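You operate a simulated robot arm through the tools that you are given. There is no shell and no other tool.

You run a simulated two-armed robot. Do the job below in one go: nothing can be reset, and whatever is moved stays where it is left.

Task
Pick up the bottle that says "Dish soap" from the top of the low bench with one hand, pass it to the other hand and put it in the carton c. Set down upright: bottle.

Only the result counts: the job must be done as asked and must still hold three seconds after the hand-in. Knocking over, shifting, dropping, spilling or breaking anything else fails it.

Robot
Two 7-joint arms with four-finger grippers on one trunk, on a base that drives. Base frame: it is fixed to the floor where the robot stands at the start and does not move with it; the origin is under the middle of the robot, x ahead of it, y to its left, z up; the surface under the hand at the start is at about z = 64. Readings come in cm, degrees, newtons and seconds.
The left shoulder is at the start at [4, 18.1, 110.5], the right one opposite. With the tool pointing down near the work surface each hand reaches from about 18 to 82 cm from the robot's upright axis, wherever it stands, measured 20 degrees to its own side. Places, roughly: carton c inside [60, 20, 70]. Payload 3.67 kg a hand.
Tool frame (each hand has its own): the origin (TCP) lies between the finger pads and is the grasp point; the fingertips stand 2.8 cm ahead of it; z points along the fingers, y is the line along which they close. Largest opening 11.2 cm; the body of the gripper starts 7.3 cm behind the TCP.
Orientation is that of the tool frame in the base frame, as a unit quaternion [x, y, z, w]. With the fingers straight down and closing along the base's y, the tool's x points along the base's -x, its y along +y and its z along -z.

Tools
- The arms move only by the tool step_arm. It takes "left_moves", "right_moves" or both (then of equal length, played together; a hand with none holds still); each is a list of rows, each an object of numbers (a shift or turn left out is 0, a gripper value left out holds the last): "dx", "dy", "dz": the shift along the base's x, y, z in cm; "ax", "ay", "az": the turn, a rotation vector about the base's x, y, z in degrees; "fingers": the closure, from 0 (fully open) to 1 (shut). In form: [{"dx": .., "dy": .., "dz": .., "ax": .., "ay": .., "az": .., "fingers": ..}, ...]. A call has 1 to 20 rows; each row is the pose to reach, as a shift and turn from the pose commanded when the call began. A row lasts 0.2 s, in which the tool goes at most 5 cm and 8.6 degrees; a call with a longer step from one row to the next is refused whole, and so is a gripper value outside its range. A pose out of reach is approached as far as the arm can. The call stops where the force on the tool passes 40 N (or 10 N more than at its start, if that is more) or the arm is blocked; 0.2 s more then pass. The fingers move at their own pace and stop on an object; they squeeze with about 31 N. The grip force told is the motor's: it shows also when the fingers shut on nothing. Time passes only in rows, and 0.2 s behind the last, so rows that repeat a pose let the fingers close. It gives the time, the measured TCP pose, the force on the tool (base axes), the opening and the grip force at its end, in the units of the frame above (readings bear some noise), with the torque about the TCP (base axes, N m) and any sound that the robot's microphone picked up.
- Cameras (640 x 400 px; columns grow to the right, rows downward): "scene" is now at [10.16, 1.08, 131.97]; the picture's right is [0.16, -0.99, 0.00], its down [-0.69, -0.11, -0.72] and it looks along [0.71, 0.11, -0.70] (base axes); focal length 267 px, centre (320, 200). "left" rides on the left gripper at [6, 1.8, -10.4] in its tool frame; the picture's right is [-0.29, 0.96, 0.00], its down [-0.80, -0.24, -0.55] and it looks along [-0.53, -0.16, 0.83] (tool axes); focal length 234 px, centre (320, 200). "right" rides on the right gripper at [6, -1.8, -10.4] in its tool frame; the picture's right is [0.29, 0.96, 0.00], its down [-0.80, 0.24, -0.55] and it looks along [-0.53, 0.16, 0.83] (tool axes); focal length 234 px, centre (320, 200). There is no depth. A picture from a camera that has moved, and an enlarged one, comes with that camera's place and axes in the base frame and with its lens.
- get_image(camera): a new picture of that camera. It takes no simulated time.
- lift_body(by): slides the trunk up (or, below 0, down) by that many cm; the arms and the scene camera ride with it, the base frame stays. It gives what a move gives, with no picture.
- roll_base(legs): drives the robot by 1 to 6 legs, each [ahead, left, turn to the left] in cm, cm and degrees, along the robot's own axes; the way and the turn of a leg run together, so that a leg with both is an arc; at most 150 cm and 180 degrees a leg. The arms and the cameras ride along, it lands a little off, and it stops where it bumps. It gives what a move gives.
- aim_head(pan, tilt): turns the head with the scene camera to pan (to the left, within 86 degrees either way) and tilt (down, from -29 to 69), counted from straight ahead of the robot. It gives what a move gives.
- zoom(camera, box): a new picture of the part [left, top, right, bottom] of that camera's present view, enlarged. It takes no simulated time.
- sign_off(): hands the job in; it is judged then, once.

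Places have to be worked out from the pictures, the camera data and where the tool is seen. Open the grippers and draw the arms clear of the work before you hand the job in, unless the task says otherwise.

The tools are called after "Call:" as name(argument=value, ...) on one line, values as JSON. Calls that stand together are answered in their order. step_arm: Moves the arms, as the interface text tells. Its arguments: {"type":"object","properties":{"left_moves":{"type":"array","items":{"type":"object","properties":{"dx":{"type":"number"},"dy":{"type":"number"},"dz":{"type":"number"},"ax":{"type":"number"},"ay":{"type":"number"},"az":{"type":"number"},"fingers":{"type":"number"}}}},"right_moves":{"type":"array","items":{"type":"object","properties":{"dx":{"type":"number"},"dy":{"type":"number"},"dz":{"type":"number"},"ax":{"type":"number"},"ay":{"type":"number"},"az":{"type":"number"},"fingers":{"type":"number"}}}}},"required":[]} The other tools are called the same way: lift_body (by) slides the trunk up or down; roll_base (legs) drives the base; aim_head (pan, tilt) turns the head that bears the scene camera; get_image (camera) takes a picture; zoom (camera, box) takes an enlarged picture of a part of a camera's view; sign_off () hands the job in.

At the start:

```text
time_s: 0.0
left_tool_pos: [49.09, 25.02, 105.87]
left_tool_rot: [-0.001, 1.0, 0.0, 0.0]
left_wrist_force: [0.0, 0.2, 0.2]
left_wrist_torque: [0.02, 0.01, -0.01]
left_grip_width: 11.21
left_gripper_force: 0.0
right_tool_pos: [54.84, -17.48, 106.47]
right_tool_rot: [0.0, 1.0, 0.0, 0.0]
right_wrist_force: [0.7, 0.0, 0.1]
right_wrist_torque: [0.01, -0.04, -0.01]
right_grip_width: 11.22
right_gripper_force: 0.1
trunk travel left (down, up): [-22.5, 28.9]
robot x, y, heading: [-0.29, -0.05, 0.1]
head pan, tilt: [9.1, 44.2]
```

scene: 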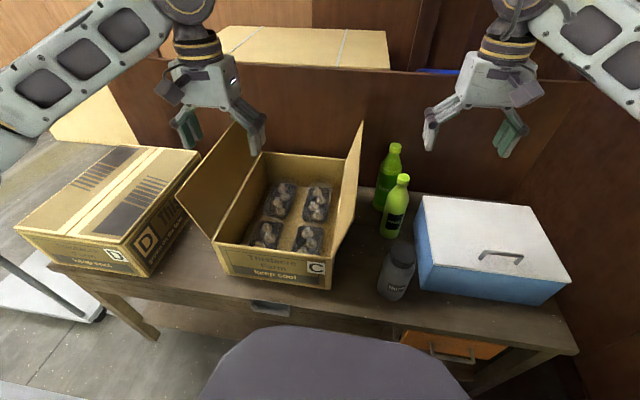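
right: 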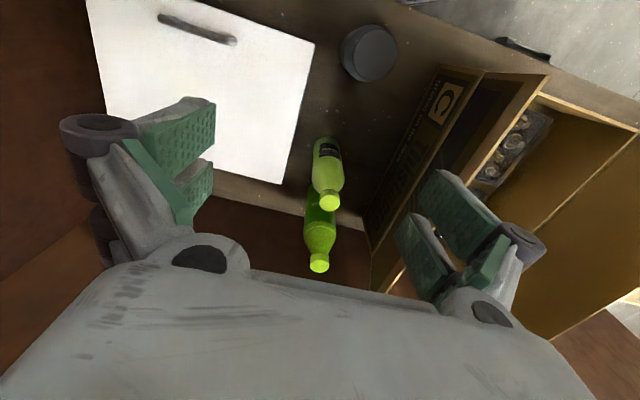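
left: 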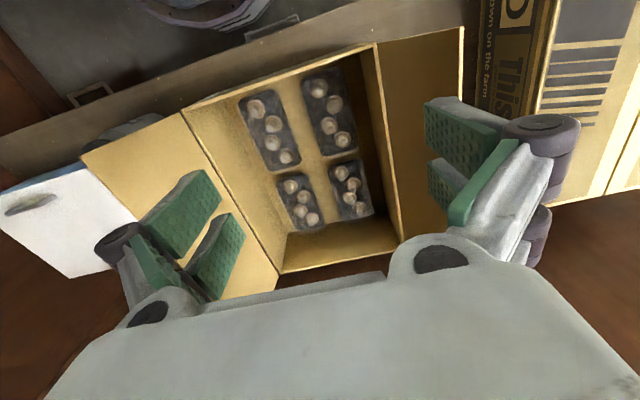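

I see a bench with carton c, two green bottles, a dark jar and a cool box. I zoom in on the bottles to read the labels.

Call:
zoom(camera="scene", box=[340, 130, 440, 310])

Call:
zoom(camera="right", box=[270, 10, 410, 290])

Call:
zoom(camera="scene", box=[180, 110, 380, 300])

```text
2.22 times, centred on (390, 220) of scene
camera zoom: at [10.16, 1.08, 131.97], right [0.16, -0.99, 0.0], down [-0.69, -0.11, -0.72], along [0.71, 0.11, -0.7], focal length 593 px, centre (164, 156)
```

zoom: 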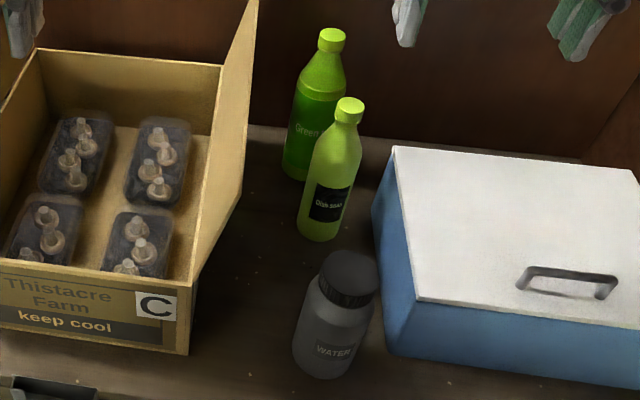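

```text
1.43 times, centred on (340, 150) of right
camera zoom: at [48.78, -19.4, 116.78], right [-0.29, 0.96, 0.0], down [0.8, 0.24, 0.55], along [0.53, 0.16, -0.83], focal length 334 px, centre (291, 271)
```

zoom: 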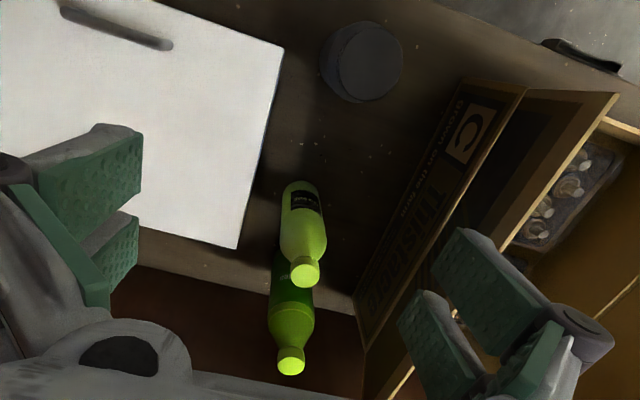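

```text
2.11 times, centred on (280, 205) of scene
camera zoom: at [10.16, 1.08, 131.97], right [0.16, -0.99, 0.0], down [-0.69, -0.11, -0.72], along [0.71, 0.11, -0.7], focal length 562 px, centre (404, 190)
```

zoom: 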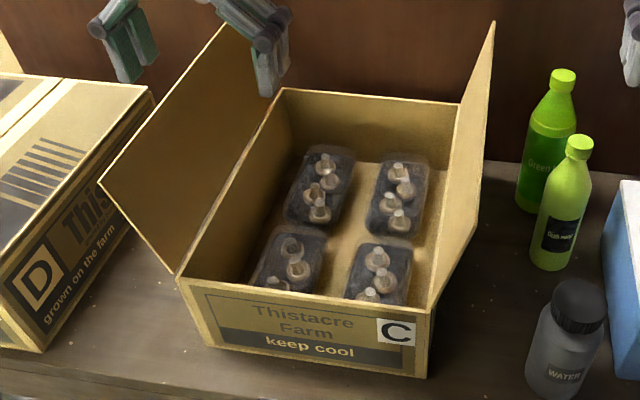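

The front bottle looks to be the one with a black label. I zoom in closer on labels, and on the carton interior from the left hand camera.

Call:
zoom(camera="scene", box=[370, 200, 420, 240])

Call:
zoom(camera="left", box=[180, 30, 440, 290])

Call:
zoom(camera="scene", box=[370, 140, 420, 210])

```text
10.00 times, centred on (395, 220) of scene
camera zoom: at [10.16, 1.08, 131.97], right [0.16, -0.99, 0.0], down [-0.69, -0.11, -0.72], along [0.71, 0.11, -0.7], focal length 2668 px, centre (-430, 0)
```

zoom: 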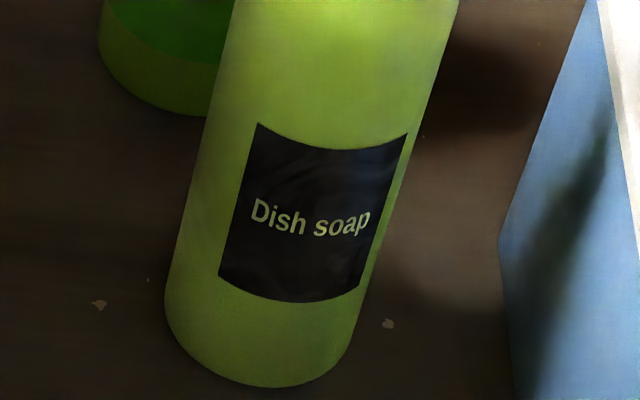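

```text
1.54 times, centred on (310, 160) of left
camera zoom: at [43.22, 26.77, 116.43], right [0.29, 0.96, 0.0], down [0.8, -0.24, 0.55], along [0.53, -0.16, -0.83], focal length 360 px, centre (335, 262)
```

zoom: 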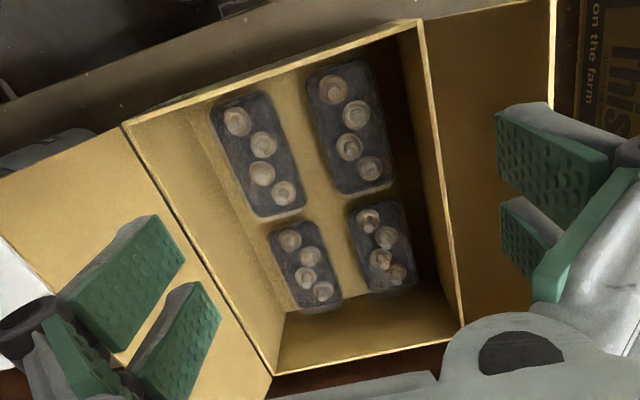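

```text
5.71 times, centred on (395, 175) of scene
camera zoom: at [10.16, 1.08, 131.97], right [0.16, -0.99, 0.0], down [-0.69, -0.11, -0.72], along [0.71, 0.11, -0.7], focal length 1525 px, centre (-109, 343)
```

zoom: 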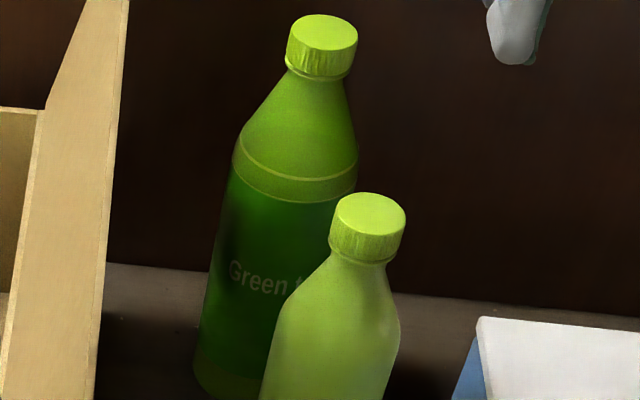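

The front bottle reads "Dish soap"; I judge it at about (68, -12), 23 cm tall, ~6.2 cm wide, standing on z≈64. Carton c spans about x 45–84, y 4–34, top z≈79, with four trays inside; I zoom in to find the free floor space.

Call:
zoom(camera="left", box=[240, 60, 400, 160])

Call:
zoom(camera="left", box=[240, 140, 420, 280])

Call:
zoom(camera="scene", box=[220, 150, 360, 260])

```text
4.00 times, centred on (320, 110) of left
camera zoom: at [43.22, 26.77, 116.43], right [0.29, 0.96, 0.0], down [0.8, -0.24, 0.55], along [0.53, -0.16, -0.83], focal length 937 px, centre (320, 560)
```

zoom: 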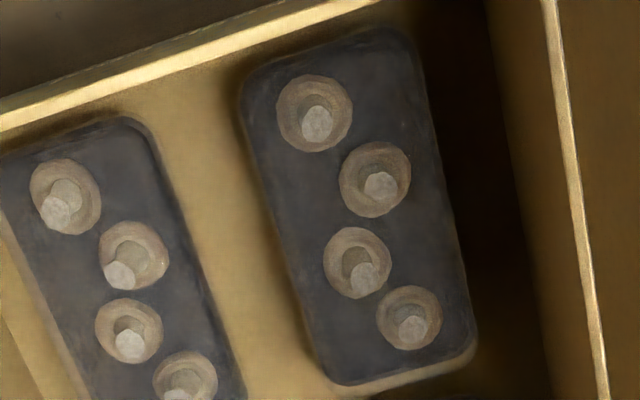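

```text
2.86 times, centred on (330, 210) of left
camera zoom: at [43.22, 26.77, 116.43], right [0.29, 0.96, 0.0], down [0.8, -0.24, 0.55], along [0.53, -0.16, -0.83], focal length 669 px, centre (291, 171)
```

zoom: 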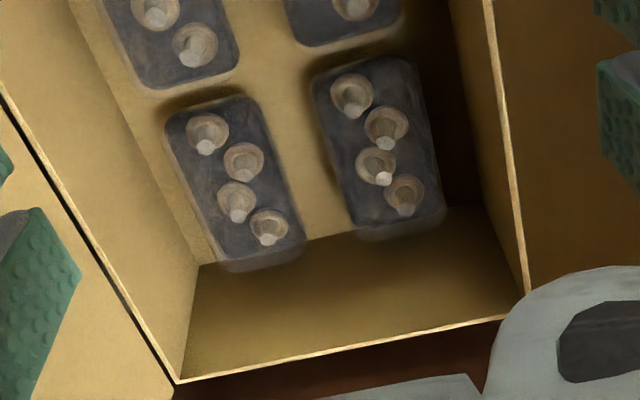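

```text
3.64 times, centred on (290, 205) of scene
camera zoom: at [10.16, 1.08, 131.97], right [0.16, -0.99, 0.0], down [-0.69, -0.11, -0.72], along [0.71, 0.11, -0.7], focal length 970 px, centre (429, 182)
```

zoom: 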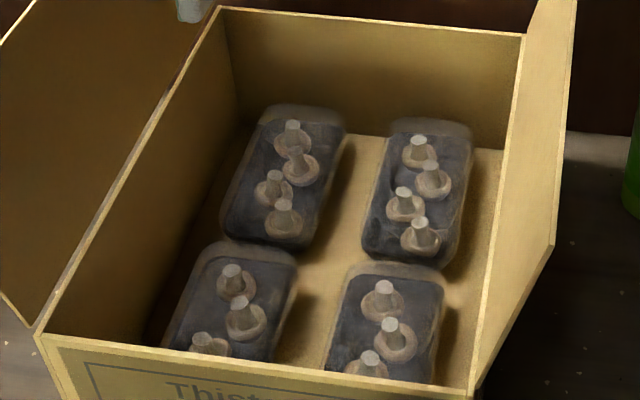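

The dish-soap bottle is the front one. I move the left hand over the carton, tilted so that its camera looks straight down, to measure the gaps between the trays.

Call:
step_arm(left_moves=[{"dx": 2.6, "dy": -1.2, "dz": 0.4, "ay": 6.4}, {"dx": 5.2, "dy": -2.4, "dz": 0.8, "ay": 12.8}, {"dx": 7.8, "dy": -3.6, "dz": 1.2, "ay": 19.2}, {"dx": 10.4, "dy": -4.8, "dz": 1.6, "ay": 25.6}, {"dx": 13, "dy": -6, "dz": 2, "ay": 32}, {"dx": 13, "dy": -6, "dz": 2, "ay": 32}])

Call:
get_image(camera="left")

Call:
get_image(camera="scene")

```text
time_s: 1.4
left_tool_pos: [62.24, 18.63, 107.75]
left_tool_rot: [0.002, 0.962, -0.003, -0.273]
left_wrist_force: [1.5, 2.3, -2.3]
left_wrist_torque: [-0.25, 0.17, 0.13]
left_grip_width: 11.18
left_gripper_force: 0.0
right_tool_pos: [55.04, -17.66, 106.24]
right_tool_rot: [0.001, 1.0, 0.0, -0.001]
right_wrist_force: [1.5, -0.7, 0.7]
right_wrist_torque: [0.01, 0.08, -0.01]
right_grip_width: 11.19
right_gripper_force: 0.0
trunk travel left (down, up): [-22.5, 28.9]
robot x, y, heading: [0.02, -0.08, 0.2]
head pan, tilt: [9.1, 44.2]
```

```text
taken
camera left: at [62.67, 20.56, 119.86], right [0.25, 0.96, -0.16], down [0.97, -0.24, 0.05], along [0.01, -0.17, -0.99], focal length 234 px, centre (320, 200)
```

left: 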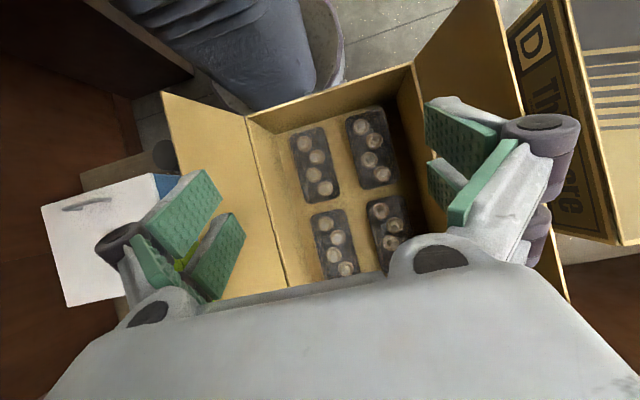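

```text
taken
camera scene: at [10.41, 0.96, 131.93], right [0.16, -0.99, 0.0], down [-0.69, -0.11, -0.72], along [0.71, 0.11, -0.7], focal length 267 px, centre (320, 200)
```

scene: 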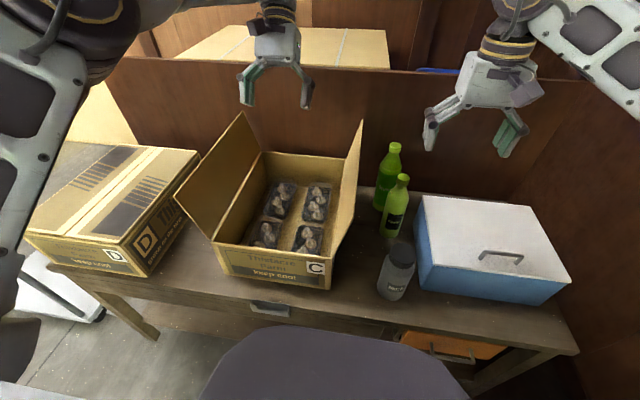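

Now the view is nearly vertical. I zoom on the trays to measure the gaps.

Call:
zoom(camera="left", box=[240, 60, 440, 185])

Call:
zoom(camera="left", box=[240, 170, 440, 295])

```text
3.20 times, centred on (340, 122) of left
camera zoom: at [62.67, 20.56, 119.86], right [0.25, 0.96, -0.16], down [0.97, -0.24, 0.05], along [0.01, -0.17, -0.99], focal length 749 px, centre (256, 448)
```

zoom: 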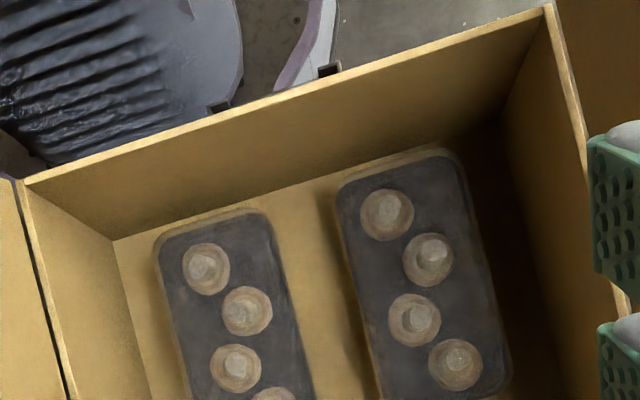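

```text
3.20 times, centred on (340, 232) of left
camera zoom: at [62.67, 20.56, 119.86], right [0.25, 0.96, -0.16], down [0.97, -0.24, 0.05], along [0.01, -0.17, -0.99], focal length 749 px, centre (256, 96)
```

zoom: 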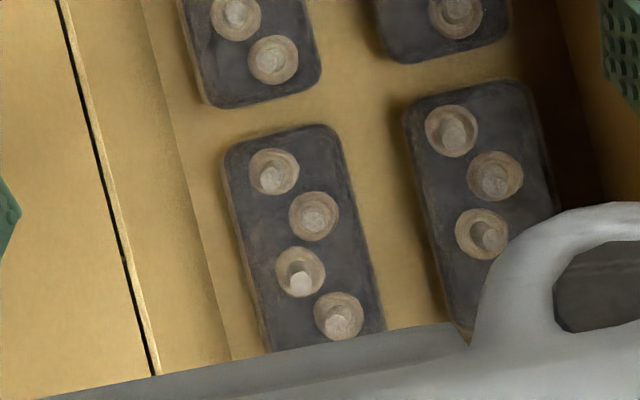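

The gaps between trays look only about 4–5 cm wide, so I look closer at the trays' make-up and at the bottle's width.

Call:
zoom(camera="left", box=[285, 120, 345, 200])

Call:
zoom(camera="left", box=[330, 160, 420, 220])

Call:
zoom(camera="scene", box=[290, 175, 340, 215])

Call:
zoom(camera="scene", box=[370, 165, 430, 245])

```text
5.00 times, centred on (315, 160) of left
camera zoom: at [62.67, 20.56, 119.86], right [0.25, 0.96, -0.16], down [0.97, -0.24, 0.05], along [0.01, -0.17, -0.99], focal length 1171 px, centre (345, 400)
```

zoom: 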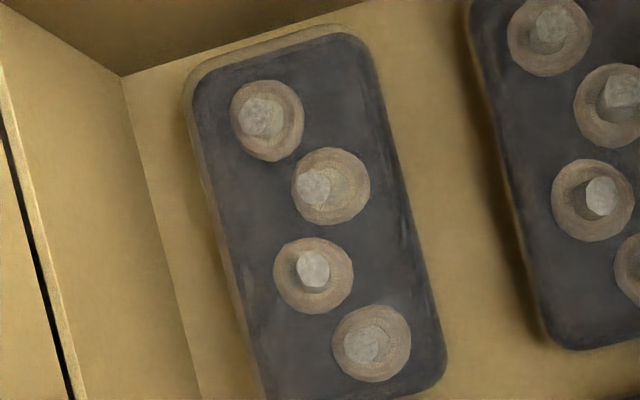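

```text
6.67 times, centred on (375, 190) of left
camera zoom: at [62.67, 20.56, 119.86], right [0.25, 0.96, -0.16], down [0.97, -0.24, 0.05], along [0.01, -0.17, -0.99], focal length 1561 px, centre (-47, 267)
```

zoom: 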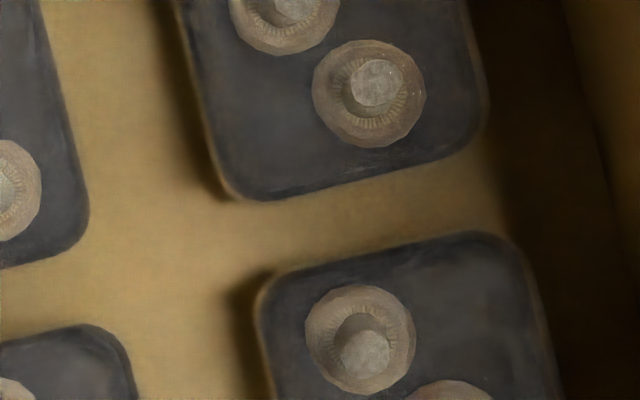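

```text
10.00 times, centred on (315, 195) of scene
camera zoom: at [10.41, 0.96, 131.93], right [0.16, -0.99, 0.0], down [-0.69, -0.11, -0.72], along [0.71, 0.11, -0.7], focal length 2668 px, centre (370, 250)
```

zoom: 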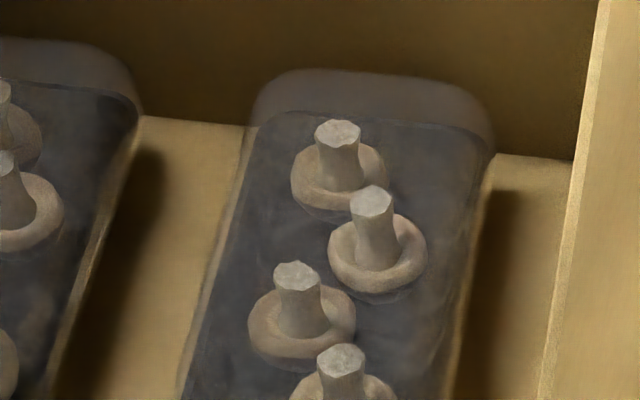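

```text
5.00 times, centred on (400, 205) of scene
camera zoom: at [10.41, 0.96, 131.93], right [0.16, -0.99, 0.0], down [-0.69, -0.11, -0.72], along [0.71, 0.11, -0.7], focal length 1334 px, centre (-80, 175)
```

zoom: 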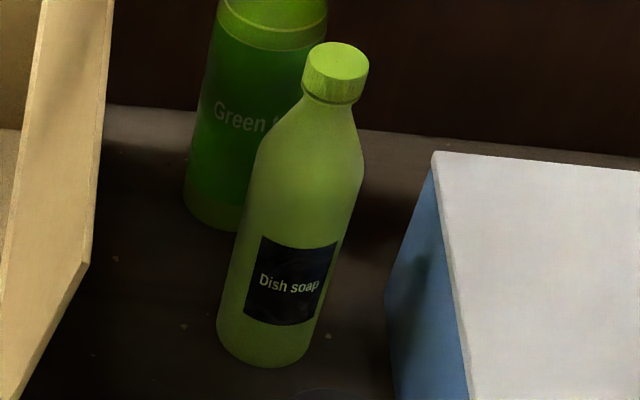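

The trays are closed clear punnets with tops at about z≈69.5, and no gap is as wide as the ~6.1 cm bottle. I will stand it centred on one punnet. First I bring the right hand, tilted 35° forward, in front of and above the dish soap and check alignment.

Call:
step_arm(right_moves=[{"dx": 0.5, "dy": 0.9, "dz": -1.5, "ay": -5.8}, {"dx": 1, "dy": 1.8, "dz": -3, "ay": -11.6}, {"dx": 1.5, "dy": 2.7, "dz": -4.5, "ay": -17.5}, {"dx": 2, "dy": 3.6, "dz": -6, "ay": -23.3}, {"dx": 2.5, "dy": 4.5, "dz": -7.5, "ay": -29.2}, {"dx": 3, "dy": 5.4, "dz": -9, "ay": -35}, {"dx": 3, "dy": 5.4, "dz": -9, "ay": -35}])

Call:
get_image(camera="right")

Call:
get_image(camera="scene")

```text
time_s: 3.0
left_tool_pos: [61.99, 19.01, 107.84]
left_tool_rot: [0.0, 0.962, 0.0, -0.273]
left_wrist_force: [-0.2, 0.5, -0.2]
left_wrist_torque: [0.02, 0.04, 0.02]
left_grip_width: 11.19
left_gripper_force: 0.2
right_tool_pos: [57.89, -12.15, 97.33]
right_tool_rot: [0.0, 0.954, 0.0, 0.301]
right_wrist_force: [1.1, 0.7, 0.1]
right_wrist_torque: [0.02, -0.02, -0.01]
right_grip_width: 11.18
right_gripper_force: 0.2
trunk travel left (down, up): [-22.5, 28.9]
robot x, y, heading: [0.08, -0.2, -0.0]
head pan, tilt: [9.1, 44.2]
```

```text
taken
camera right: at [46.91, -14.07, 102.4], right [-0.24, 0.96, -0.17], down [0.33, 0.24, 0.91], along [0.91, 0.16, -0.38], focal length 234 px, centre (320, 200)
```

right: 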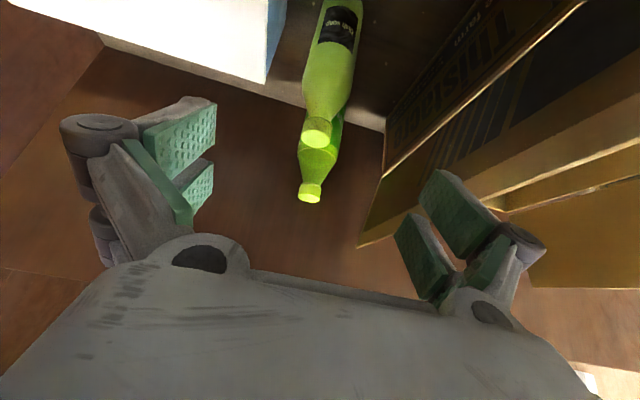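

```text
taken
camera scene: at [10.17, 1.09, 131.97], right [0.16, -0.99, 0.0], down [-0.69, -0.11, -0.72], along [0.71, 0.11, -0.7], focal length 267 px, centre (320, 200)
```

scene: 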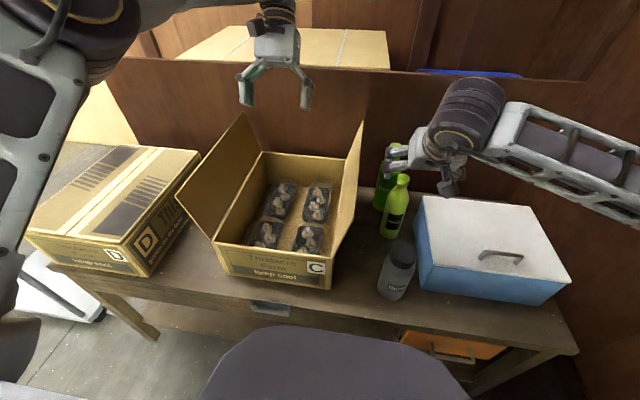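

The bottle is centred ahead of the right hand; I zoom to refine its position.

Call:
zoom(camera="right", box=[270, 0, 390, 210])

Call:
zoom(camera="scene", box=[360, 130, 480, 250])

```text
1.90 times, centred on (330, 105) of right
camera zoom: at [46.91, -14.07, 102.4], right [-0.24, 0.96, -0.17], down [0.33, 0.24, 0.91], along [0.91, 0.16, -0.38], focal length 446 px, centre (301, 381)
```

zoom: 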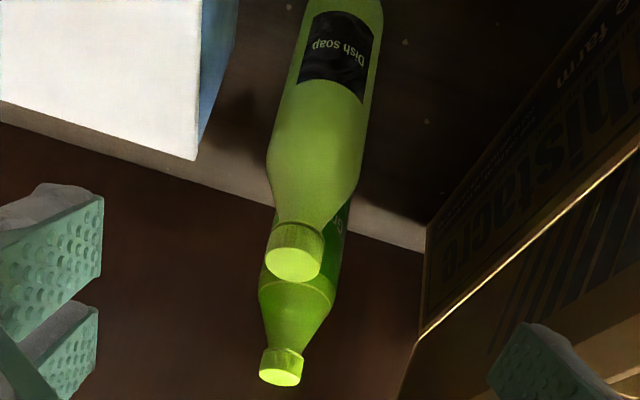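

```text
3.33 times, centred on (420, 190) of scene
camera zoom: at [10.17, 1.09, 131.97], right [0.16, -0.99, 0.0], down [-0.69, -0.11, -0.72], along [0.71, 0.11, -0.7], focal length 889 px, centre (-13, 233)
```

zoom: 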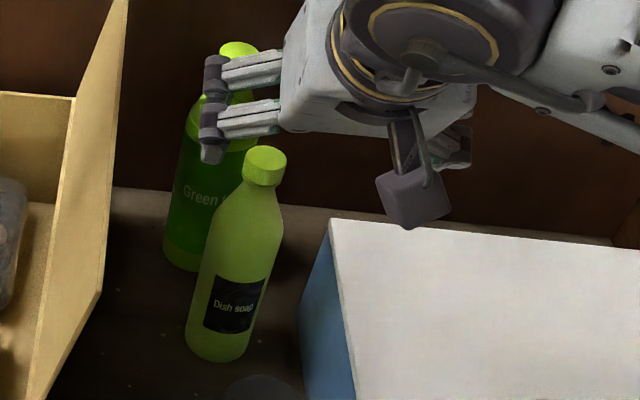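

Bottle axis is at about (67.8, -12.0), full width up to z≈80. I descend along the tool's axis to TCP (67.4, -12.05, 75.6), fingers partly pre-closed.

Call:
step_arm(right_moves=[{"dx": 0.9, "dy": 0.1, "dz": -4, "fingers": 0.2}, {"dx": 1.8, "dy": 0.1, "dz": -8, "fingers": 0.2}, {"dx": 2.7, "dy": 0.1, "dz": -12, "fingers": 0.2}, {"dx": 4.4, "dy": 0.1, "dz": -14.4, "fingers": 0.2}, {"dx": 6.1, "dy": 0.1, "dz": -16.8, "fingers": 0.2}, {"dx": 7.8, "dy": 0.1, "dz": -19.3, "fingers": 0.2}, {"dx": 9.5, "dy": 0.1, "dz": -21.7, "fingers": 0.2}, {"dx": 9.5, "dy": 0.1, "dz": -21.7, "fingers": 0.2}])

Call:
get_image(camera="right")

Call:
get_image(camera="scene")

```text
time_s: 4.8
left_tool_pos: [62.08, 19.06, 107.69]
left_tool_rot: [0.0, 0.962, -0.001, -0.274]
left_wrist_force: [0.2, 0.2, -0.3]
left_wrist_torque: [0.02, -0.01, 0.0]
left_grip_width: 11.22
left_gripper_force: 0.1
right_tool_pos: [67.25, -12.11, 75.52]
right_tool_rot: [0.001, 0.954, 0.0, 0.301]
right_wrist_force: [-1.4, 0.0, 0.2]
right_wrist_torque: [0.02, -0.03, 0.04]
right_grip_width: 8.93
right_gripper_force: 0.0
trunk travel left (down, up): [-22.5, 28.9]
robot x, y, heading: [-0.22, 0.1, -0.1]
head pan, tilt: [9.1, 44.2]
```

```text
taken
camera right: at [56.37, -13.93, 80.7], right [-0.24, 0.96, -0.17], down [0.33, 0.24, 0.91], along [0.91, 0.16, -0.38], focal length 234 px, centre (320, 200)
```

right: 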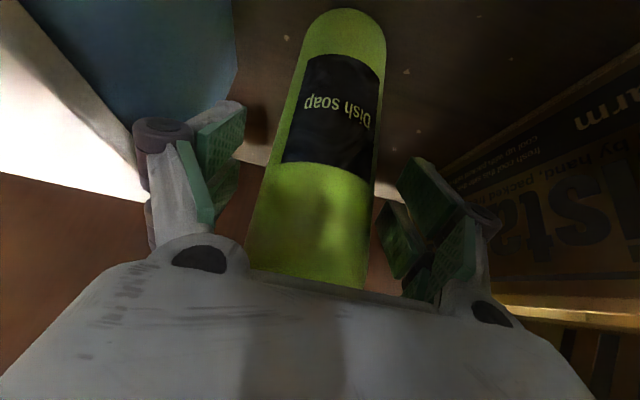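

```text
taken
camera scene: at [10.12, 1.07, 131.98], right [0.16, -0.99, 0.0], down [-0.69, -0.11, -0.72], along [0.71, 0.11, -0.7], focal length 267 px, centre (320, 200)
```

scene: 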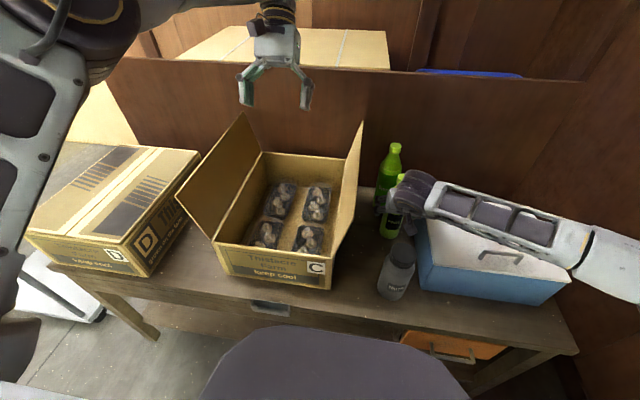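

The bottle sits centred between the open fingers with no contact. I close the right gripper.

Call:
step_arm(right_moves=[{"fingers": 0.45}, {"fingers": 1}, {"fingers": 1}, {"fingers": 1}, {"fingers": 1}])

Call:
get_image(camera="right")

```text
time_s: 6.0
left_tool_pos: [62.02, 18.94, 107.81]
left_tool_rot: [0.0, 0.962, -0.001, -0.274]
left_wrist_force: [0.4, 0.3, 1.2]
left_wrist_torque: [-0.06, 0.02, 0.02]
left_grip_width: 11.2
left_gripper_force: 0.1
right_tool_pos: [67.25, -12.08, 75.7]
right_tool_rot: [0.0, 0.954, -0.001, 0.301]
right_wrist_force: [-0.1, 0.9, 0.0]
right_wrist_torque: [0.05, -0.03, -0.01]
right_grip_width: 5.88
right_gripper_force: 31.5
trunk travel left (down, up): [-22.5, 28.9]
robot x, y, heading: [-0.12, 0.02, 0.0]
head pan, tilt: [9.1, 44.2]
```

```text
taken
camera right: at [56.38, -13.91, 80.69], right [-0.24, 0.96, -0.17], down [0.34, 0.24, 0.91], along [0.91, 0.16, -0.38], focal length 234 px, centre (320, 200)
```

right: 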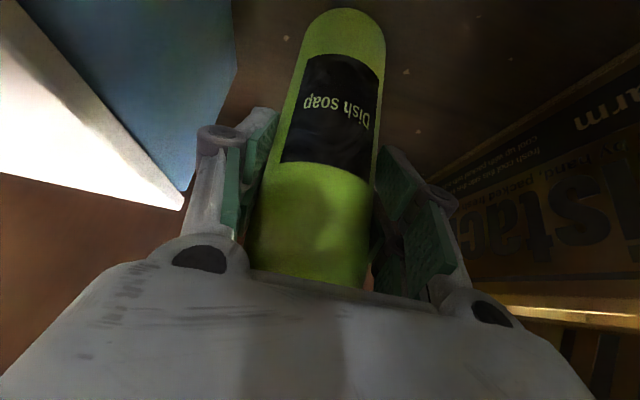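

Gripped firmly: width 5.9 cm at 31 N. I lift it a little with the arm and check the load.

Call:
step_arm(right_moves=[{"dz": 1, "fingers": 1}, {"dz": 2, "fingers": 1}, {"dz": 3, "fingers": 1}, {"dz": 3, "fingers": 1}])

Call:
get_image(camera="right")

```text
time_s: 7.0
left_tool_pos: [62.05, 18.94, 107.7]
left_tool_rot: [-0.001, 0.962, -0.001, -0.273]
left_wrist_force: [0.6, -0.6, 0.7]
left_wrist_torque: [0.01, 0.02, 0.01]
left_grip_width: 11.21
left_gripper_force: 0.1
right_tool_pos: [67.15, -12.04, 78.55]
right_tool_rot: [0.001, 0.954, 0.0, 0.299]
right_wrist_force: [0.1, 0.0, -3.8]
right_wrist_torque: [-0.01, 0.02, -0.01]
right_grip_width: 5.9
right_gripper_force: 31.4
trunk travel left (down, up): [-22.5, 28.9]
robot x, y, heading: [-0.29, -0.31, 0.2]
head pan, tilt: [9.1, 44.2]
```

```text
taken
camera right: at [56.37, -13.9, 83.68], right [-0.24, 0.96, -0.17], down [0.34, 0.24, 0.91], along [0.91, 0.16, -0.38], focal length 234 px, centre (320, 200)
```

right: 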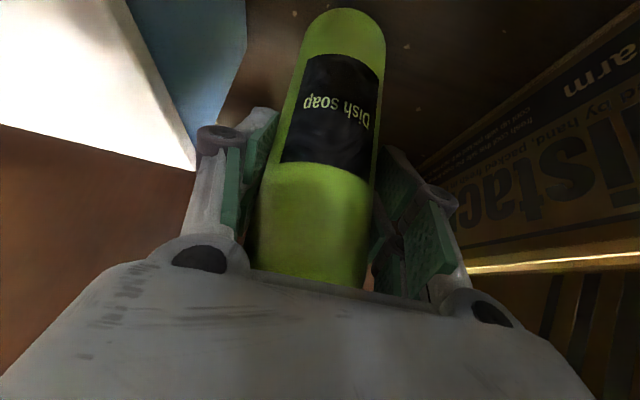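

The bottle weighs ~3.8 N and holds steady in the grip. I raise the trunk 20 cm to lift everything clear.

Call:
lift_body(by=20)

Call:
get_image(camera="scene")

Call:
get_image(camera="right")

```text
time_s: 9.2
left_tool_pos: [62.15, 18.96, 127.77]
left_tool_rot: [-0.001, 0.962, -0.001, -0.272]
left_wrist_force: [0.8, 0.0, -0.6]
left_wrist_torque: [-0.01, -0.01, 0.03]
left_grip_width: 11.18
left_gripper_force: 0.0
right_tool_pos: [67.29, -12.01, 98.57]
right_tool_rot: [0.0, 0.954, 0.0, 0.3]
right_wrist_force: [-0.1, -0.1, -4.0]
right_wrist_torque: [0.01, 0.0, -0.02]
right_grip_width: 5.88
right_gripper_force: 31.1
trunk travel left (down, up): [-42.5, 8.9]
robot x, y, heading: [-0.09, 0.04, 0.2]
head pan, tilt: [9.1, 44.2]
```

```text
taken
camera scene: at [10.23, 1.07, 151.91], right [0.16, -0.99, 0.0], down [-0.69, -0.11, -0.72], along [0.71, 0.11, -0.7], focal length 267 px, centre (320, 200)
```

scene: 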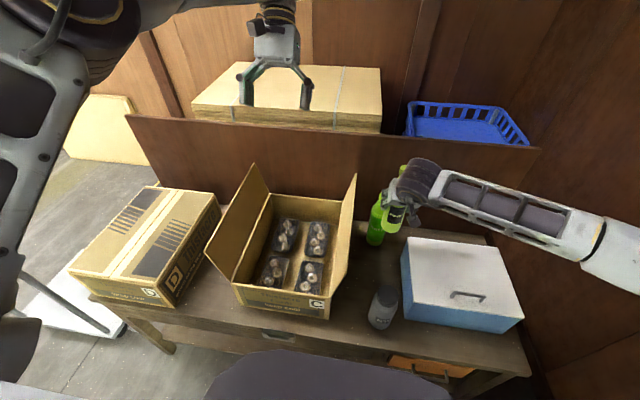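

```text
taken
camera right: at [56.4, -13.91, 103.61], right [-0.24, 0.96, -0.17], down [0.34, 0.24, 0.91], along [0.91, 0.16, -0.38], focal length 234 px, centre (320, 200)
```

right: 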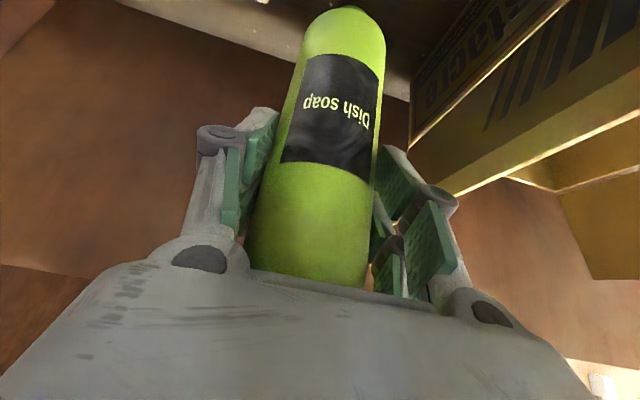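

Everything came up together. I bring the bottle up a further 11 cm and toward the middle with the right hand, while turning the left hand back to straight down and raising it clear.

Call:
step_arm(right_moves=[{"dx": -0.5, "dy": 0.8, "dz": 1.8, "fingers": 1}, {"dx": -1, "dy": 1.6, "dz": 3.6, "fingers": 1}, {"dx": -1.5, "dy": 2.4, "dz": 5.4, "fingers": 1}, {"dx": -2, "dy": 3.2, "dz": 7.2, "fingers": 1}, {"dx": -2.5, "dy": 4, "dz": 9, "fingers": 1}, {"dx": -3, "dy": 5, "dz": 11, "fingers": 1}, {"dx": -3, "dy": 5, "dz": 11, "fingers": 1}], left_moves=[{"dx": 0, "dy": 0, "dz": 1, "ay": -5.4, "fingers": 0}, {"dx": 0, "dy": 0, "dz": 2, "ay": -10.7, "fingers": 0}, {"dx": 0, "dy": 0, "dz": 3, "ay": -16, "fingers": 0}, {"dx": 0, "dy": 0, "dz": 4, "ay": -21.3, "fingers": 0}, {"dx": 0, "dy": 0, "dz": 5, "ay": -26.7, "fingers": 0}, {"dx": 0, "dy": 0, "dz": 6, "ay": -32, "fingers": 0}, {"dx": 0, "dy": 0, "dz": 6, "ay": -32, "fingers": 0}])

Call:
get_image(camera="left")

Call:
get_image(camera="scene")

```text
time_s: 10.8
left_tool_pos: [62.04, 18.96, 133.74]
left_tool_rot: [0.001, 1.0, -0.001, 0.004]
left_wrist_force: [0.0, 0.4, 0.3]
left_wrist_torque: [0.02, -0.01, 0.0]
left_grip_width: 11.2
left_gripper_force: 0.1
right_tool_pos: [64.38, -7.04, 109.53]
right_tool_rot: [0.0, 0.954, 0.0, 0.301]
right_wrist_force: [-0.5, -0.5, -2.8]
right_wrist_torque: [0.01, 0.06, 0.01]
right_grip_width: 5.88
right_gripper_force: 30.4
trunk travel left (down, up): [-42.5, 8.9]
robot x, y, heading: [0.35, -0.02, 0.1]
head pan, tilt: [9.1, 44.2]
```

```text
taken
camera left: at [56.1, 20.7, 144.14], right [0.29, 0.96, 0.0], down [0.79, -0.24, 0.56], along [0.54, -0.16, -0.83], focal length 234 px, centre (320, 200)
```

left: 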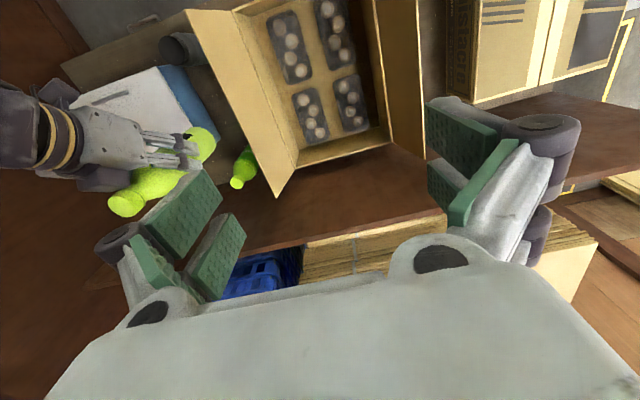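

```text
taken
camera scene: at [10.24, 1.04, 151.91], right [0.16, -0.99, 0.0], down [-0.69, -0.11, -0.72], along [0.71, 0.11, -0.7], focal length 267 px, centre (320, 200)
```

scene: 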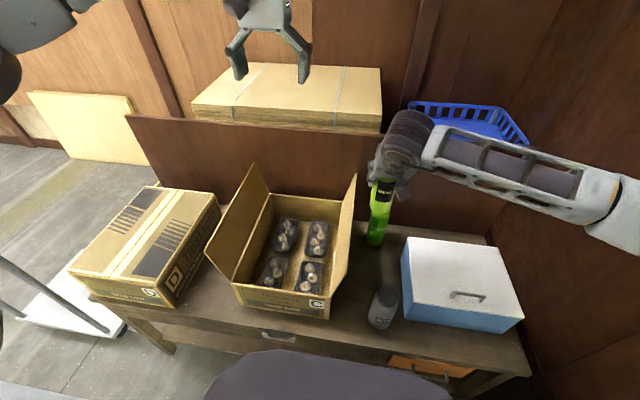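

The bottle hangs upright with its cap top at about (64.9, -7.0, 120.7). I zoom in on the cap from the left camera to judge its height before planning the top grip.

Call:
zoom(camera="left", box=[95, 110, 235, 225])

Call:
zoom(camera="scene", box=[340, 90, 460, 250])

Call:
zoom(camera="scene", box=[255, 205, 345, 300])

```text
3.48 times, centred on (165, 168) of left
camera zoom: at [56.1, 20.7, 144.14], right [0.29, 0.96, 0.0], down [0.79, -0.24, 0.56], along [0.54, -0.16, -0.83], focal length 814 px, centre (859, 313)
```

zoom: 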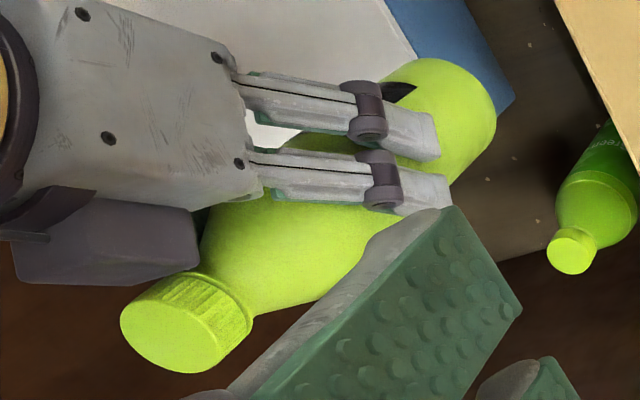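

```text
2.50 times, centred on (400, 170) of scene
camera zoom: at [10.24, 1.04, 151.91], right [0.16, -0.99, 0.0], down [-0.69, -0.11, -0.72], along [0.71, 0.11, -0.7], focal length 667 px, centre (120, 275)
```

zoom: 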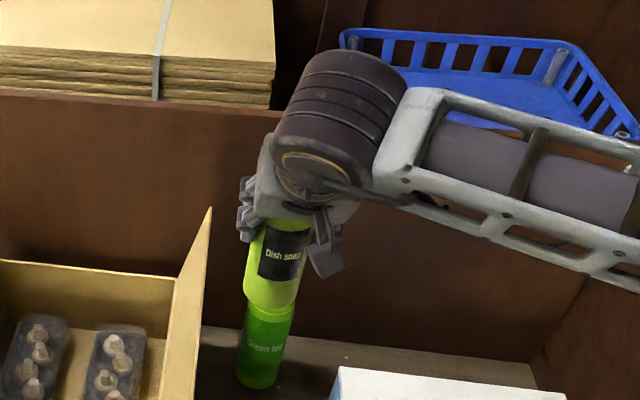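

```text
4.21 times, centred on (300, 252) of scene
camera zoom: at [10.24, 1.04, 151.91], right [0.16, -0.99, 0.0], down [-0.69, -0.11, -0.72], along [0.71, 0.11, -0.7], focal length 1124 px, centre (404, -21)
```

zoom: 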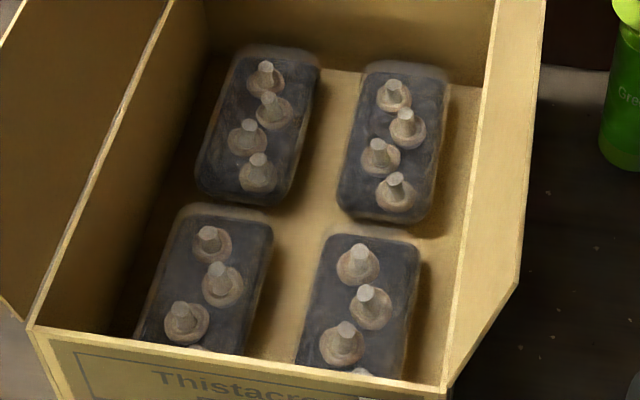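

I see a dark slab on the right gripper close behind the cap; I zoom in on it to check the room for the left fingers.

Call:
zoom(camera="left", box=[95, 150, 165, 210])

Call:
zoom(camera="scene", box=[200, 0, 340, 90])

Call:
get_image(camera="right")

```text
6.67 times, centred on (130, 180) of left
camera zoom: at [56.1, 20.7, 144.14], right [0.29, 0.96, 0.0], down [0.79, -0.24, 0.56], along [0.54, -0.16, -0.83], focal length 1561 px, centre (1587, 333)
```

zoom: 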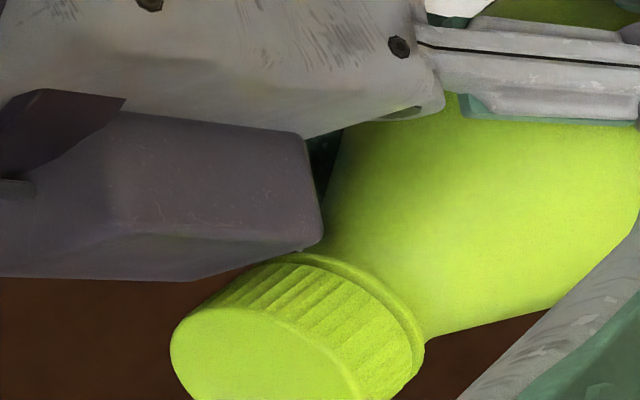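

```text
4.44 times, centred on (270, 45) of scene
camera zoom: at [10.24, 1.04, 151.91], right [0.16, -0.99, 0.0], down [-0.69, -0.11, -0.72], along [0.71, 0.11, -0.7], focal length 1186 px, centre (542, 889)
```

zoom: 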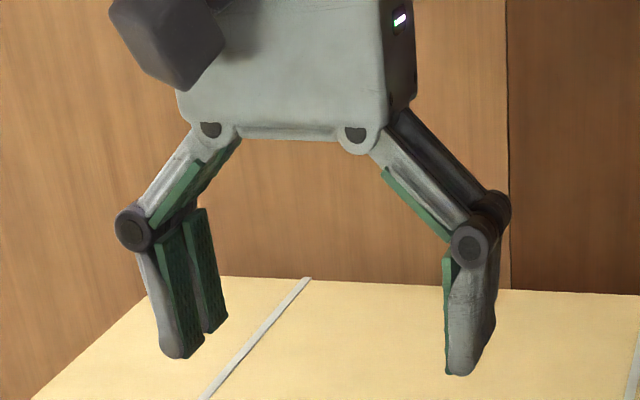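

```text
taken
camera right: at [53.43, -8.9, 114.67], right [-0.24, 0.96, -0.17], down [0.34, 0.24, 0.91], along [0.91, 0.16, -0.38], focal length 234 px, centre (320, 200)
```

right: 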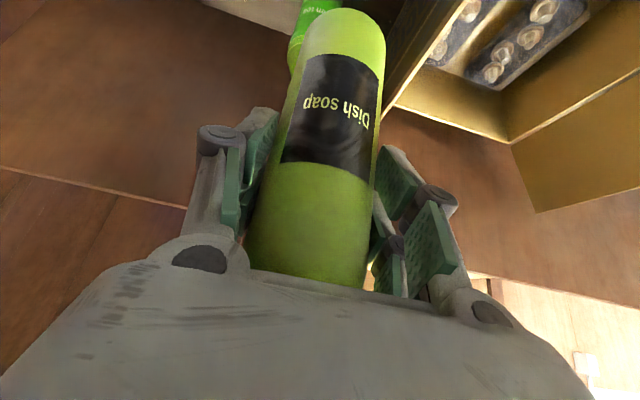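

The right gripper has a thick housing that sits just behind the cap, so a cap grip by the left hand would be too tight. I will set the bottle back on its spot, take it by the cap from above with the right hand instead, and then hand over its body to the left hand. First, back over the spot and down to ~1 cm above the bench.

Call:
step_arm(right_moves=[{"dx": 1.5, "dy": -2.5, "dz": 0, "fingers": 1}, {"dx": 3, "dy": -5, "dz": 0, "fingers": 1}, {"dx": 3, "dy": -5, "dz": -3, "fingers": 1}, {"dx": 3, "dy": -5, "dz": -7, "fingers": 1}, {"dx": 3, "dy": -5, "dz": -11, "fingers": 1}, {"dx": 3, "dy": -5, "dz": -15, "fingers": 1}, {"dx": 3, "dy": -5, "dz": -19, "fingers": 1}, {"dx": 3, "dy": -5, "dz": -23, "fingers": 1}, {"dx": 3, "dy": -5, "dz": -27, "fingers": 1}, {"dx": 3, "dy": -5, "dz": -30, "fingers": 1}, {"dx": 3, "dy": -5, "dz": -32, "fingers": 1}, {"dx": 3, "dy": -5, "dz": -33, "fingers": 1}, {"dx": 3, "dy": -5, "dz": -33, "fingers": 1}])

Call:
get_image(camera="scene")

Call:
get_image(camera="right")

```text
time_s: 13.6
left_tool_pos: [62.05, 19.05, 133.63]
left_tool_rot: [0.001, 1.0, -0.001, 0.003]
left_wrist_force: [-0.6, 0.3, -0.2]
left_wrist_torque: [0.02, 0.02, -0.01]
left_grip_width: 11.21
left_gripper_force: 0.1
right_tool_pos: [67.26, -12.05, 76.53]
right_tool_rot: [0.0, 0.954, 0.0, 0.301]
right_wrist_force: [0.3, 0.3, -1.9]
right_wrist_torque: [-0.01, 0.03, 0.03]
right_grip_width: 5.89
right_gripper_force: 30.8
trunk travel left (down, up): [-42.5, 8.9]
robot x, y, heading: [0.01, -0.19, 0.5]
head pan, tilt: [9.1, 44.2]
```

```text
taken
camera scene: at [10.21, 1.06, 151.91], right [0.16, -0.99, 0.0], down [-0.69, -0.11, -0.72], along [0.71, 0.11, -0.7], focal length 267 px, centre (320, 200)
```

scene: 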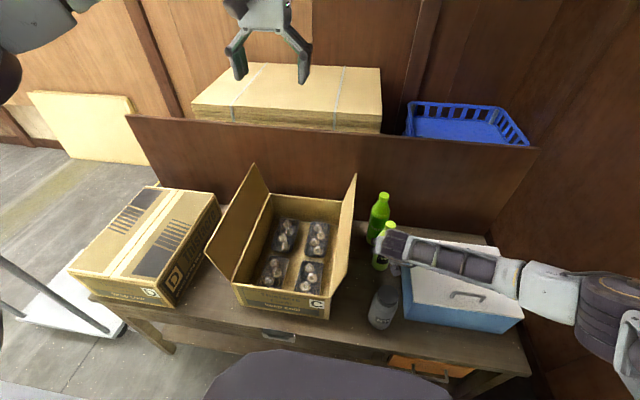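

```text
taken
camera right: at [56.36, -13.91, 81.58], right [-0.24, 0.96, -0.17], down [0.34, 0.24, 0.91], along [0.91, 0.16, -0.38], focal length 234 px, centre (320, 200)
```

right: 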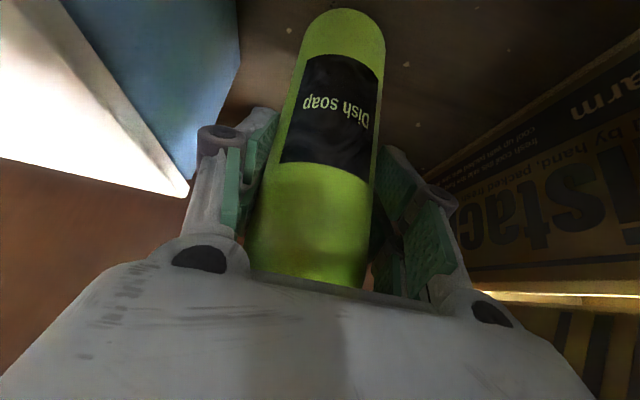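

The bottle is ~1 cm above the bench on its old spot. I lower the last centimetre slowly.

Call:
step_arm(right_moves=[{"dz": -0.4, "fingers": 1}, {"dz": -0.7, "fingers": 1}, {"dz": -0.9, "fingers": 1}, {"dz": -1.0, "fingers": 1}, {"dz": -1.0, "fingers": 1}])

```text
time_s: 14.8
left_tool_pos: [62.02, 18.97, 133.67]
left_tool_rot: [0.0, 1.0, -0.002, 0.004]
left_wrist_force: [0.1, -0.1, -0.5]
left_wrist_torque: [0.01, 0.01, 0.0]
left_grip_width: 11.19
left_gripper_force: 0.0
right_tool_pos: [67.2, -12.1, 75.48]
right_tool_rot: [0.0, 0.954, 0.0, 0.301]
right_wrist_force: [-0.6, -1.9, 2.4]
right_wrist_torque: [-0.08, 0.08, 0.0]
right_grip_width: 5.9
right_gripper_force: 31.0
trunk travel left (down, up): [-42.5, 8.9]
robot x, y, heading: [0.02, -0.01, -0.1]
head pan, tilt: [9.1, 44.2]
```

The force has turned to +2.4 N, so the bottle rests on the bench. I open the fingers and check before retreating.

Call:
step_arm(right_moves=[{"fingers": 0.4}, {"fingers": 0.25}, {"fingers": 0.15}, {"fingers": 0.15}])

Call:
get_image(camera="right")

```text
time_s: 15.8
left_tool_pos: [61.89, 19.01, 133.56]
left_tool_rot: [0.0, 1.0, -0.001, 0.003]
left_wrist_force: [-0.1, -0.2, 0.1]
left_wrist_torque: [-0.01, 0.03, -0.02]
left_grip_width: 11.2
left_gripper_force: 0.1
right_tool_pos: [67.26, -12.07, 75.63]
right_tool_rot: [0.0, 0.954, 0.001, 0.301]
right_wrist_force: [0.6, 0.6, -0.9]
right_wrist_torque: [0.0, -0.01, 0.02]
right_grip_width: 9.54
right_gripper_force: 0.0
trunk travel left (down, up): [-42.5, 8.9]
robot x, y, heading: [0.15, -0.42, 0.1]
head pan, tilt: [9.1, 44.2]
```

```text
taken
camera right: at [56.36, -13.89, 80.65], right [-0.24, 0.96, -0.17], down [0.34, 0.24, 0.91], along [0.91, 0.16, -0.38], focal length 234 px, centre (320, 200)
```

right: 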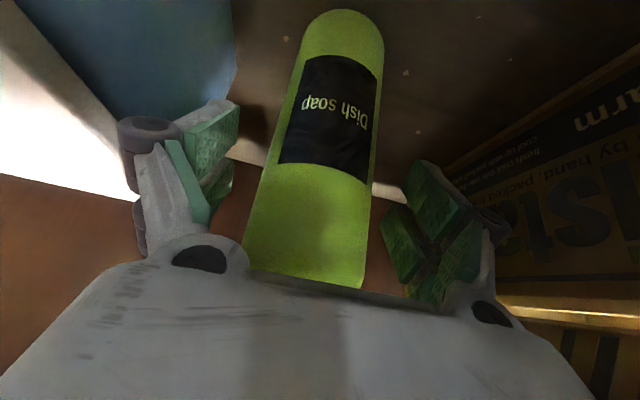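

The bottle stands free. I retreat along the tool's axis, then go up, turn the hand to point straight down and come over the cap.

Call:
step_arm(right_moves=[{"dx": -1.7, "dz": 2.5, "fingers": 0.1}, {"dx": -3.5, "dz": 4.9, "fingers": 0.1}, {"dx": -5.2, "dz": 7.4, "fingers": 0.1}, {"dx": -6.9, "dz": 9.8, "fingers": 0.1}, {"dx": -6.9, "dz": 14, "ay": 5, "fingers": 0.1}, {"dx": -6.9, "dz": 18, "ay": 12, "fingers": 0.1}, {"dx": -6.5, "dz": 22, "ay": 20, "fingers": 0.1}, {"dx": -5, "dz": 24.4, "ay": 28, "fingers": 0.1}, {"dx": -3, "dz": 24.4, "ay": 35, "fingers": 0.1}, {"dx": 0.5, "dz": 24.4, "ay": 35, "fingers": 0.3}, {"dx": 0.5, "dz": 24.4, "ay": 35, "fingers": 0.3}])

Call:
get_image(camera="right")

Call:
get_image(camera="scene")

```text
time_s: 18.2
left_tool_pos: [62.02, 18.86, 133.76]
left_tool_rot: [0.0, 1.0, -0.001, 0.003]
left_wrist_force: [-0.1, 0.3, 0.4]
left_wrist_torque: [0.04, 0.0, 0.0]
left_grip_width: 11.2
left_gripper_force: 0.1
right_tool_pos: [67.88, -12.03, 100.11]
right_tool_rot: [0.0, 1.0, 0.0, 0.0]
right_wrist_force: [0.6, 0.9, 0.0]
right_wrist_torque: [0.01, 0.01, -0.01]
right_grip_width: 7.86
right_gripper_force: 0.1
trunk travel left (down, up): [-42.5, 8.9]
robot x, y, heading: [0.05, 0.09, 0.3]
head pan, tilt: [9.1, 44.2]
```

```text
taken
camera right: at [61.78, -13.9, 110.48], right [-0.29, 0.96, 0.0], down [0.8, 0.24, 0.55], along [0.53, 0.16, -0.83], focal length 234 px, centre (320, 200)
```

right: 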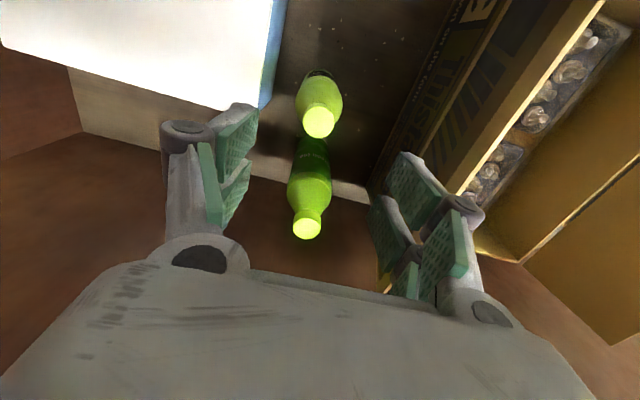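

```text
taken
camera scene: at [10.11, 1.04, 151.92], right [0.16, -0.99, 0.0], down [-0.69, -0.11, -0.72], along [0.71, 0.11, -0.7], focal length 267 px, centre (320, 200)
```

scene: 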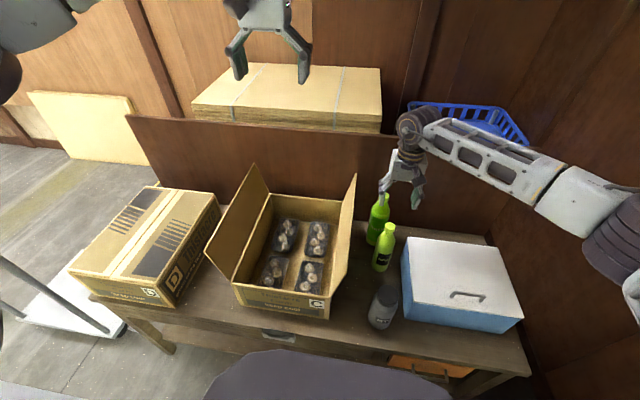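

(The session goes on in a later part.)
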